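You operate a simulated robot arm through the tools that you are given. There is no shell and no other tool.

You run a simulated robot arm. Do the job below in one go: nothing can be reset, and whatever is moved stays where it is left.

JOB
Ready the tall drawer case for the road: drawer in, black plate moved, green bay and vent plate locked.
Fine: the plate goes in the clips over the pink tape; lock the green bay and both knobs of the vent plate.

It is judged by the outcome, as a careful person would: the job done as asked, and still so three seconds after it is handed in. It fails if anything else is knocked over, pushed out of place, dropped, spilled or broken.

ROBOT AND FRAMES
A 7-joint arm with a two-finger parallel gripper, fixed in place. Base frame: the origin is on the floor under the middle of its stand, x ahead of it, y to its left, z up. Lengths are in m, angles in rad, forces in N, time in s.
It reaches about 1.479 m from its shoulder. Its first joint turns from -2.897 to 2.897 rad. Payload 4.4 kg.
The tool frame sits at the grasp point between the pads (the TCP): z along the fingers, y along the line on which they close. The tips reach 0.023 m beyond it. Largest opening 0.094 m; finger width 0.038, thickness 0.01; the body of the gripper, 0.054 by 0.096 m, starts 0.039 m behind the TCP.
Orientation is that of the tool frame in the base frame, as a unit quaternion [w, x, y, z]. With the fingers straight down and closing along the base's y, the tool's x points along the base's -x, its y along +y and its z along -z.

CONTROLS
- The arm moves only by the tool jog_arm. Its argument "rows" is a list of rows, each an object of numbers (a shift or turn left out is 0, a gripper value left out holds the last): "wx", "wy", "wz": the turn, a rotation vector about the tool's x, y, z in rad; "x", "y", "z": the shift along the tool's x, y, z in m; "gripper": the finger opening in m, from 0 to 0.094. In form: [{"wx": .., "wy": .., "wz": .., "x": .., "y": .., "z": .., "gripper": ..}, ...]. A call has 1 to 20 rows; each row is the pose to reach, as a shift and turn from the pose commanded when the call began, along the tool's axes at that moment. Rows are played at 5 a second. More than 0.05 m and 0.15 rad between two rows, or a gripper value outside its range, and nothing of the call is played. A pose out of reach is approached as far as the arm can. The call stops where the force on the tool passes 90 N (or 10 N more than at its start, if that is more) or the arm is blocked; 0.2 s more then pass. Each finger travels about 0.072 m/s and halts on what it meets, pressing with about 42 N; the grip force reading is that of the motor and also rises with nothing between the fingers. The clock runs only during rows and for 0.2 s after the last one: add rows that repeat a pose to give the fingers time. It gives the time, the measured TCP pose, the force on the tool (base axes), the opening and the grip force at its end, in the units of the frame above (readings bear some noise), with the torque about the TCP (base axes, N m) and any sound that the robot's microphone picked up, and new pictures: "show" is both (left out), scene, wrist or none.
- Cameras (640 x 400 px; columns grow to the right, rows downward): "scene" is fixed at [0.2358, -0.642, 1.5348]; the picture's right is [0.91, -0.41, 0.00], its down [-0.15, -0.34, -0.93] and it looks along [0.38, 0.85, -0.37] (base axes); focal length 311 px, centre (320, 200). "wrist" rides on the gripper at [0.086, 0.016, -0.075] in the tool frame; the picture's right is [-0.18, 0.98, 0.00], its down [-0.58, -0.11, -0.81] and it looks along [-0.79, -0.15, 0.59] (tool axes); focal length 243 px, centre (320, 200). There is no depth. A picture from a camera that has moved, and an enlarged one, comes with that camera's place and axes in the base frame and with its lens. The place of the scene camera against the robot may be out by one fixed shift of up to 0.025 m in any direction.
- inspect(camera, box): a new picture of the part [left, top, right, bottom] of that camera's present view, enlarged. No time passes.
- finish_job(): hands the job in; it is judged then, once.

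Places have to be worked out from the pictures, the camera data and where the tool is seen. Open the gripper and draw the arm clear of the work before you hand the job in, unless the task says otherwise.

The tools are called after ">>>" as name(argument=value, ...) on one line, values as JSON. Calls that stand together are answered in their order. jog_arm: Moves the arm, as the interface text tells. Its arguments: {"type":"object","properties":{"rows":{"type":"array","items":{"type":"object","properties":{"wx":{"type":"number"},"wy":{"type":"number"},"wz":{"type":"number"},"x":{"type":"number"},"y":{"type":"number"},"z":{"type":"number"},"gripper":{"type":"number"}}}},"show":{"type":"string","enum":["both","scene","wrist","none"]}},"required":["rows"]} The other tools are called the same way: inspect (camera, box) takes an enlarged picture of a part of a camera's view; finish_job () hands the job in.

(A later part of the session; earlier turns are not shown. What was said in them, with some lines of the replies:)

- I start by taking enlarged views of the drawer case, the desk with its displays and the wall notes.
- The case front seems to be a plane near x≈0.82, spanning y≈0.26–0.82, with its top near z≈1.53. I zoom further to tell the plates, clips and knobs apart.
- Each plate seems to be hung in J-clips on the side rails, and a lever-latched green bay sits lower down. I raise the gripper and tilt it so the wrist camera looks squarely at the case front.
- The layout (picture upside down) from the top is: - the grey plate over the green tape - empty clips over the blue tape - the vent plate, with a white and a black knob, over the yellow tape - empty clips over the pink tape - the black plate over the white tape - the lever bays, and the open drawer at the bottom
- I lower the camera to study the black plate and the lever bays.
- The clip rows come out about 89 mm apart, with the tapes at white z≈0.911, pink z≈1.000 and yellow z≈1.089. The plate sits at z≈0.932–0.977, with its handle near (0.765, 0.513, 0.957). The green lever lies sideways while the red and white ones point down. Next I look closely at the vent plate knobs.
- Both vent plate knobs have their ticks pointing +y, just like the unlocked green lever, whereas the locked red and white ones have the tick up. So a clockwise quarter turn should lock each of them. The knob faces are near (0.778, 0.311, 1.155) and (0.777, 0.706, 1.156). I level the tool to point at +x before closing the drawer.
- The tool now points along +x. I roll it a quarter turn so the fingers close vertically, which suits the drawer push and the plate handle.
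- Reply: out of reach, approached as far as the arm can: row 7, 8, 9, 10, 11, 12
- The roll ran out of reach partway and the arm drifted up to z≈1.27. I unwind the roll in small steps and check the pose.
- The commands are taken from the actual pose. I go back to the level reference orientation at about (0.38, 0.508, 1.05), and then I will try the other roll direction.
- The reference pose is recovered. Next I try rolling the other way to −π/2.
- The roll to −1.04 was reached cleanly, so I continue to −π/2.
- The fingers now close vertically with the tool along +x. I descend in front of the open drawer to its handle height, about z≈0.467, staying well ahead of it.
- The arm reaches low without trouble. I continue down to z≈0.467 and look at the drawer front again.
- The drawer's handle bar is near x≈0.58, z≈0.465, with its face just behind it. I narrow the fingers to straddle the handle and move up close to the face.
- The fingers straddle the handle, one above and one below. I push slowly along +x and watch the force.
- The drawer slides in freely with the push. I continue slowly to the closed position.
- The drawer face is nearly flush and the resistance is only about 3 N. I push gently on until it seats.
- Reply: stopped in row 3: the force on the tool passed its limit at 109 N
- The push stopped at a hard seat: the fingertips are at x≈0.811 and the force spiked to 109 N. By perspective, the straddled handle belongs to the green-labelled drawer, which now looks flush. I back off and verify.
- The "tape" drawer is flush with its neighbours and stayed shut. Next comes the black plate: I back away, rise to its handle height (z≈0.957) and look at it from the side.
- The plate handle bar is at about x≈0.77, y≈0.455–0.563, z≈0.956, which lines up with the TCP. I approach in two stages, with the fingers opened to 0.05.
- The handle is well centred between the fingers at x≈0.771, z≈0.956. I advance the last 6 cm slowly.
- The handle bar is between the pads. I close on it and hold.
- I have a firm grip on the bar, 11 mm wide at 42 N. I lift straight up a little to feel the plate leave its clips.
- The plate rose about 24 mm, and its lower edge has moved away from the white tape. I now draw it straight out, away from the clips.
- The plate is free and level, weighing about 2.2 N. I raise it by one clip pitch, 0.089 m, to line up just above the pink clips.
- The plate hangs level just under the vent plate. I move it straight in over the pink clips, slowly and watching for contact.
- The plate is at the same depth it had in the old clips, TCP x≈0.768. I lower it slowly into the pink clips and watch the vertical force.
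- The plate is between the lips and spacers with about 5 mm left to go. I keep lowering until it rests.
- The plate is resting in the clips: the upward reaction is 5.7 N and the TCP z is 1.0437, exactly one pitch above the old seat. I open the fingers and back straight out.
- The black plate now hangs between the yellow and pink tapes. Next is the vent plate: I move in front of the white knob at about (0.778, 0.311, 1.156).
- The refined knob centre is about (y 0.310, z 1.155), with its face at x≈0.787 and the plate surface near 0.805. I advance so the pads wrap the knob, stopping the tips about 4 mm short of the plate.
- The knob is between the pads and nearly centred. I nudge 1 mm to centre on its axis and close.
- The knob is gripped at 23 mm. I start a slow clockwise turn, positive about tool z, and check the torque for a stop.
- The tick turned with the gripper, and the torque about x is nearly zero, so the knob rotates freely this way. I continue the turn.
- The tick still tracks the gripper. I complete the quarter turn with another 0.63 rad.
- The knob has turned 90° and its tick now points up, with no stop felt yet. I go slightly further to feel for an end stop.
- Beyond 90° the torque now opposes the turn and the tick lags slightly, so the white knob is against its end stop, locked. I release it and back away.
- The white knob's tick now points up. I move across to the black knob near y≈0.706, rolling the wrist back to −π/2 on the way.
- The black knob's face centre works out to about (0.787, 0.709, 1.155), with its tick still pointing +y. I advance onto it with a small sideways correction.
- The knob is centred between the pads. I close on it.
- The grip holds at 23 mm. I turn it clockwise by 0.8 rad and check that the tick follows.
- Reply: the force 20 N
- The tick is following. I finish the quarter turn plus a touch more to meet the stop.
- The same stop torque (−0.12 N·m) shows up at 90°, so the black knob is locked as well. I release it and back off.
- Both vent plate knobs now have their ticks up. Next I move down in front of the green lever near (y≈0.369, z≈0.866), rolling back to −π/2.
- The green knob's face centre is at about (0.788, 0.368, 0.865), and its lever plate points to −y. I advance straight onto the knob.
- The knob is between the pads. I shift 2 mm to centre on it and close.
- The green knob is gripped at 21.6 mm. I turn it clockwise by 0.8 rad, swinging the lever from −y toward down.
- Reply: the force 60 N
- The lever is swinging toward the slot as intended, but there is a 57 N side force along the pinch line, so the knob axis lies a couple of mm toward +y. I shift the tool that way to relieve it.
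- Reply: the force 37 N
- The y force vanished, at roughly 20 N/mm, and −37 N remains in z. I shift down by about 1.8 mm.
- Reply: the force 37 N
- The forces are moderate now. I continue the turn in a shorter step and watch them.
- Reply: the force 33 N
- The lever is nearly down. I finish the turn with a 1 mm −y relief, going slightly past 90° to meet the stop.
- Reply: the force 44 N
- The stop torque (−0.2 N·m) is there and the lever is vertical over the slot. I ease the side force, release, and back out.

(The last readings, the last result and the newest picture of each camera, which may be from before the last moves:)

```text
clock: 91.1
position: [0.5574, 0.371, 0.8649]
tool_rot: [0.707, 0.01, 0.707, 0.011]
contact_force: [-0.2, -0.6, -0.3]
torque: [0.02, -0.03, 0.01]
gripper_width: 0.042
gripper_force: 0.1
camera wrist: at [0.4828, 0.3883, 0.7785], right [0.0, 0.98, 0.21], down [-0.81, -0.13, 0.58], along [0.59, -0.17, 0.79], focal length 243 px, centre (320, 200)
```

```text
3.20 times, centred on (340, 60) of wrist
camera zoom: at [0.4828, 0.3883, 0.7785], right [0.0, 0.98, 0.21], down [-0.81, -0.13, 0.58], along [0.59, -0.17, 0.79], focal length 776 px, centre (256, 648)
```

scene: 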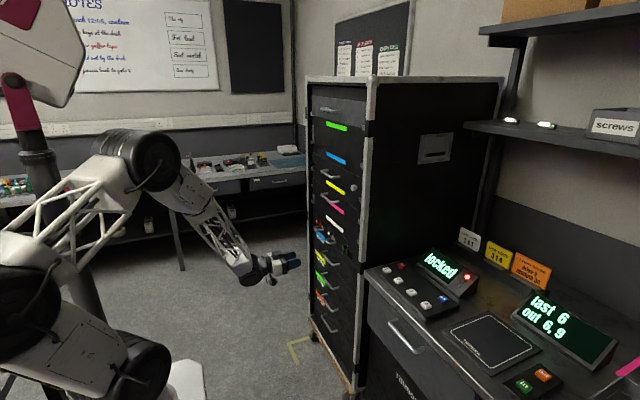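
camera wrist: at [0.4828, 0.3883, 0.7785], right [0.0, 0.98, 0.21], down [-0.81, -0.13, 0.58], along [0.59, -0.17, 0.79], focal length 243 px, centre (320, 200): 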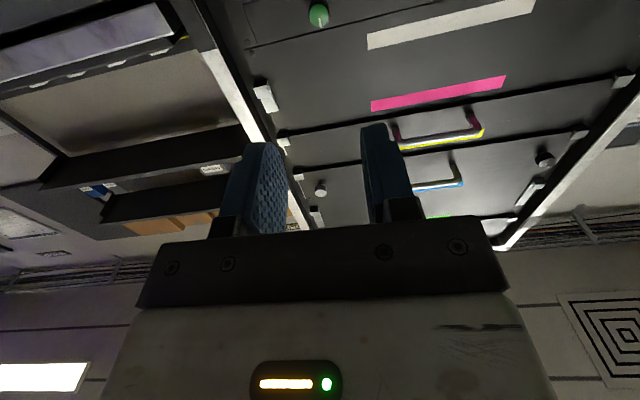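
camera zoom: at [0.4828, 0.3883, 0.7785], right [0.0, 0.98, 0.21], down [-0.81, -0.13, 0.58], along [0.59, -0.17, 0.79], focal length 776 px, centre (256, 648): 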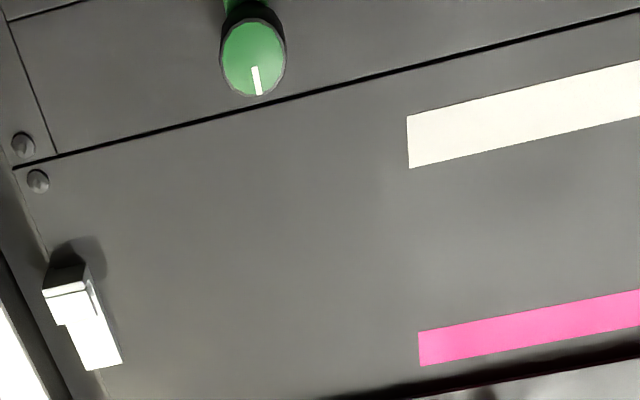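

The green lever now hangs straight down like its neighbours, tick up. I retreat to the frontal viewing pose to check everything before handing in.

>>> jog_arm(rows=[{"z": -0.03}, {"z": -0.06, "x": -0.01, "y": 0.005}, {"z": -0.09, "x": -0.04, "y": 0.02, "wy": 0.09}, {"z": -0.115, "x": -0.073, "y": 0.035, "wy": 0.18}, {"z": -0.14, "x": -0.106, "y": 0.05, "wy": 0.28}, {"z": -0.16, "x": -0.14, "y": 0.065, "wy": 0.38}, {"z": -0.18, "x": -0.173, "y": 0.08, "wy": 0.48}, {"z": -0.2, "x": -0.206, "y": 0.095, "wy": 0.58}, {"z": -0.215, "x": -0.24, "y": 0.11, "wy": 0.68}, {"z": -0.23, "x": -0.273, "y": 0.124, "wy": 0.78}, {"z": -0.245, "x": -0.305, "y": 0.138, "wy": 0.88}, {"z": -0.257, "x": -0.331, "y": 0.149, "wy": 0.97}, {"z": -0.257, "x": -0.331, "y": 0.149, "wy": 0.97}], show="both")

>>> inspect(camera="wrist", box=[220, 0, 430, 120])

>>> inspect(camera="wrist", box=[220, 90, 430, 230])

>>> inspect(camera="scene", box=[290, 70, 400, 230])

>>> inspect(camera="scene", box=[290, 200, 400, 370])

```text
clock: 93.9
position: [0.3001, 0.5086, 1.1992]
tool_rot: [0.295, 0.002, 0.955, 0.015]
contact_force: [-0.6, -0.2, 1.0]
torque: [0.0, 0.03, -0.01]
gripper_width: 0.0421
gripper_force: 0.2
camera wrist: at [0.1865, 0.5227, 1.2128], right [0.15, 0.98, 0.13], down [0.03, -0.14, 0.99], along [0.99, -0.14, -0.05], focal length 243 px, centre (320, 200)
```

scene: 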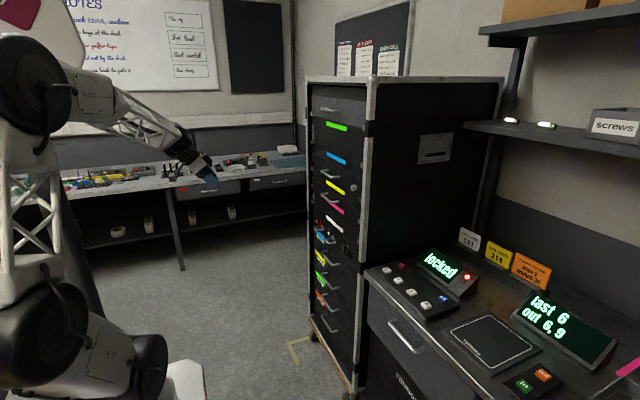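
wrist: 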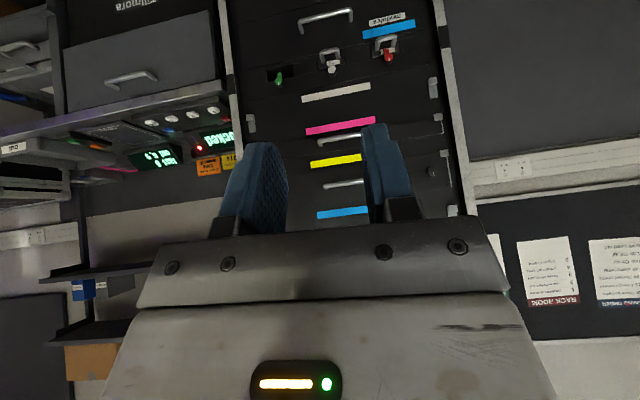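

```text
3.05 times, centred on (325, 60) of wrist
camera zoom: at [0.1865, 0.5227, 1.2128], right [0.15, 0.98, 0.13], down [0.03, -0.14, 0.99], along [0.99, -0.14, -0.05], focal length 739 px, centre (305, 627)
```

zoom: 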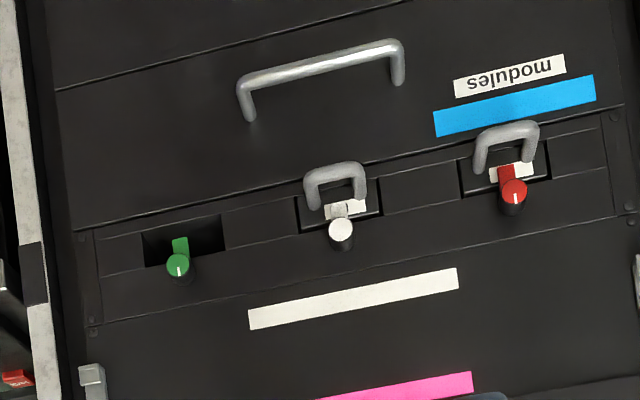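

```text
2.86 times, centred on (325, 160) of wrist
camera zoom: at [0.1865, 0.5227, 1.2128], right [0.15, 0.98, 0.13], down [0.03, -0.14, 0.99], along [0.99, -0.14, -0.05], focal length 693 px, centre (306, 314)
```

zoom: 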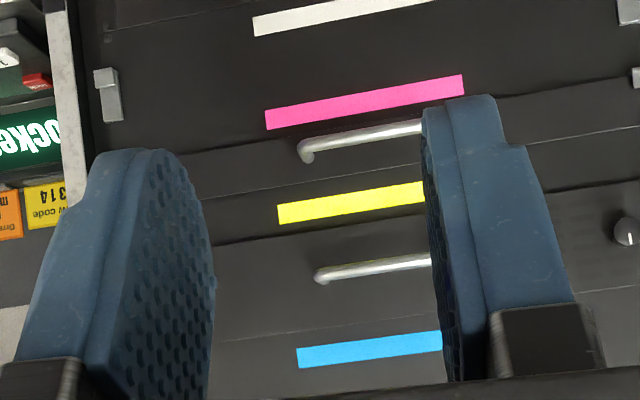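

```text
2.50 times, centred on (345, 150) of scene
camera zoom: at [0.2358, -0.642, 1.5348], right [0.91, -0.41, 0.0], down [-0.15, -0.34, -0.93], along [0.38, 0.85, -0.37], focal length 777 px, centre (258, 325)
```

zoom: 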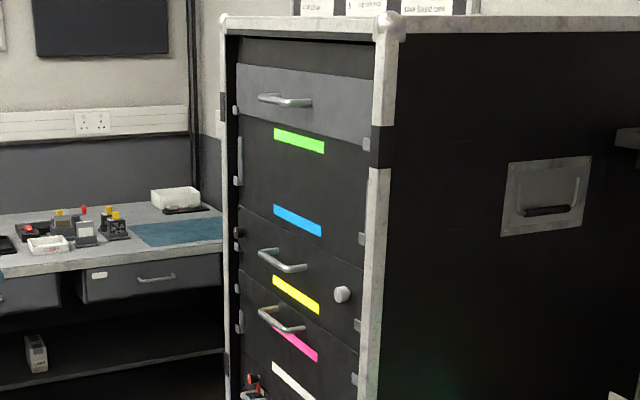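

```text
2.35 times, centred on (345, 285) of scene
camera zoom: at [0.2358, -0.642, 1.5348], right [0.91, -0.41, 0.0], down [-0.15, -0.34, -0.93], along [0.38, 0.85, -0.37], focal length 731 px, centre (261, 0)
```

zoom: 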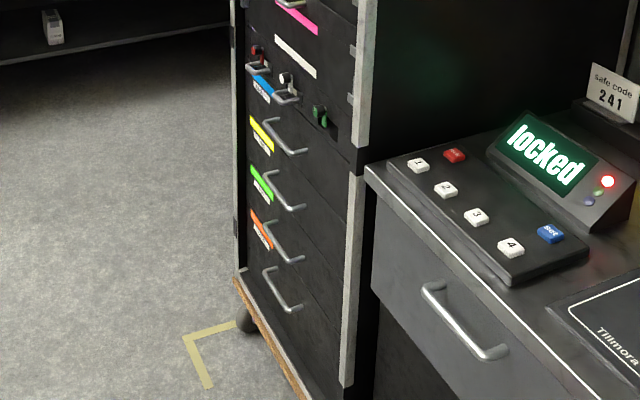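

All four items look right. I rise a little and open the gripper, to see both pink clips and both knobs without the fingers in the way.

>>> jog_arm(rows=[{"x": -0.025, "z": -0.036, "gripper": 0.094}, {"x": -0.05, "z": -0.072}, {"x": -0.075, "z": -0.108}, {"x": -0.1, "z": -0.144}, {"x": -0.12, "z": -0.18}, {"x": -0.12, "z": -0.216}, {"x": -0.12, "z": -0.216}], show="wrist")

>>> inspect(camera="wrist", box=[220, 0, 330, 120])

>>> inspect(camera="wrist", box=[330, 0, 460, 110])

```text
clock: 95.5
position: [0.2772, 0.5016, 1.4455]
tool_rot: [0.296, 0.002, 0.955, 0.015]
contact_force: [-0.1, -0.4, 0.2]
torque: [0.02, 0.0, 0.01]
gripper_width: 0.0938
gripper_force: 0.0
camera wrist: at [0.1631, 0.5159, 1.4586], right [0.15, 0.98, 0.13], down [0.02, -0.14, 0.99], along [0.99, -0.14, -0.04], focal length 243 px, centre (320, 200)
```

wrist: 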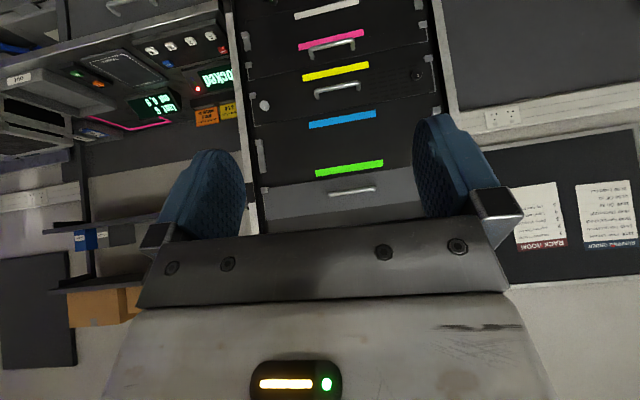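

```text
3.33 times, centred on (275, 60) of wrist
camera zoom: at [0.1631, 0.5159, 1.4586], right [0.15, 0.98, 0.13], down [0.02, -0.14, 0.99], along [0.99, -0.14, -0.04], focal length 809 px, centre (470, 667)
```

zoom: 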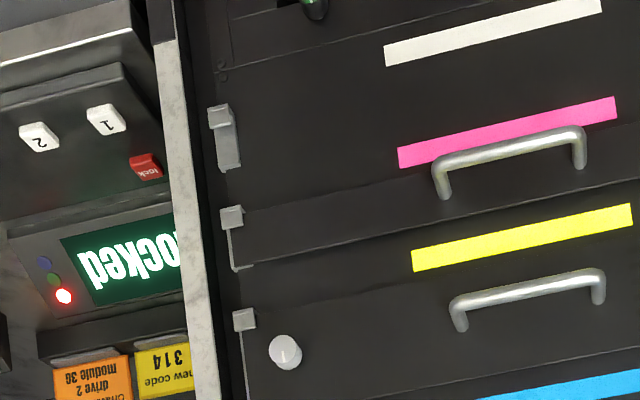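

```text
3.64 times, centred on (395, 55) of wrist
camera zoom: at [0.1631, 0.5159, 1.4586], right [0.15, 0.98, 0.13], down [0.02, -0.14, 0.99], along [0.99, -0.14, -0.04], focal length 882 px, centre (47, 727)
```

zoom: 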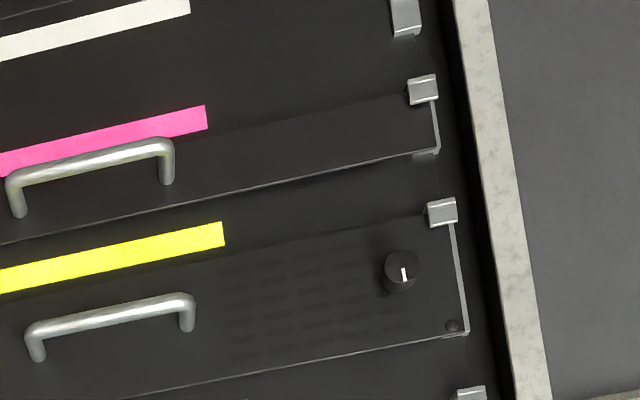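

The final check shows everything done:
- The black plate is seated in both pink clips, and the white clips are empty.
- Both vent plate knobs have their ticks up.
- The green lever points down like its neighbours.
- The tape drawer is flush.

The gripper is open and clear of the case, so I hand the job in.

>>> finish_job()

```text
The job is handed in.
```

The tall drawer case is ready for the road, and I've handed the job in.

- **Drawer:** the open "tape" drawer is pushed in against its stop. It sits flush with its neighbours and stayed shut when I let go.
- **Black plate:** it now hangs in the clips over the pink tape, seated on both sides. The clips over the white tape, where it was, are empty.
- **Vent plate:** I turned both knobs a quarter turn clockwise until they met their stops. Their ticks now point up.
- **Green bay:** I turned the lever down to its stop, matching the red and white bays. The bay was empty when I started and still is.

The vent plate has no lock markings. I took tick up as locked because that is how the red and white bays sit.

Nothing else looked disturbed in the last pictures. The gripper is open and well clear of the case.
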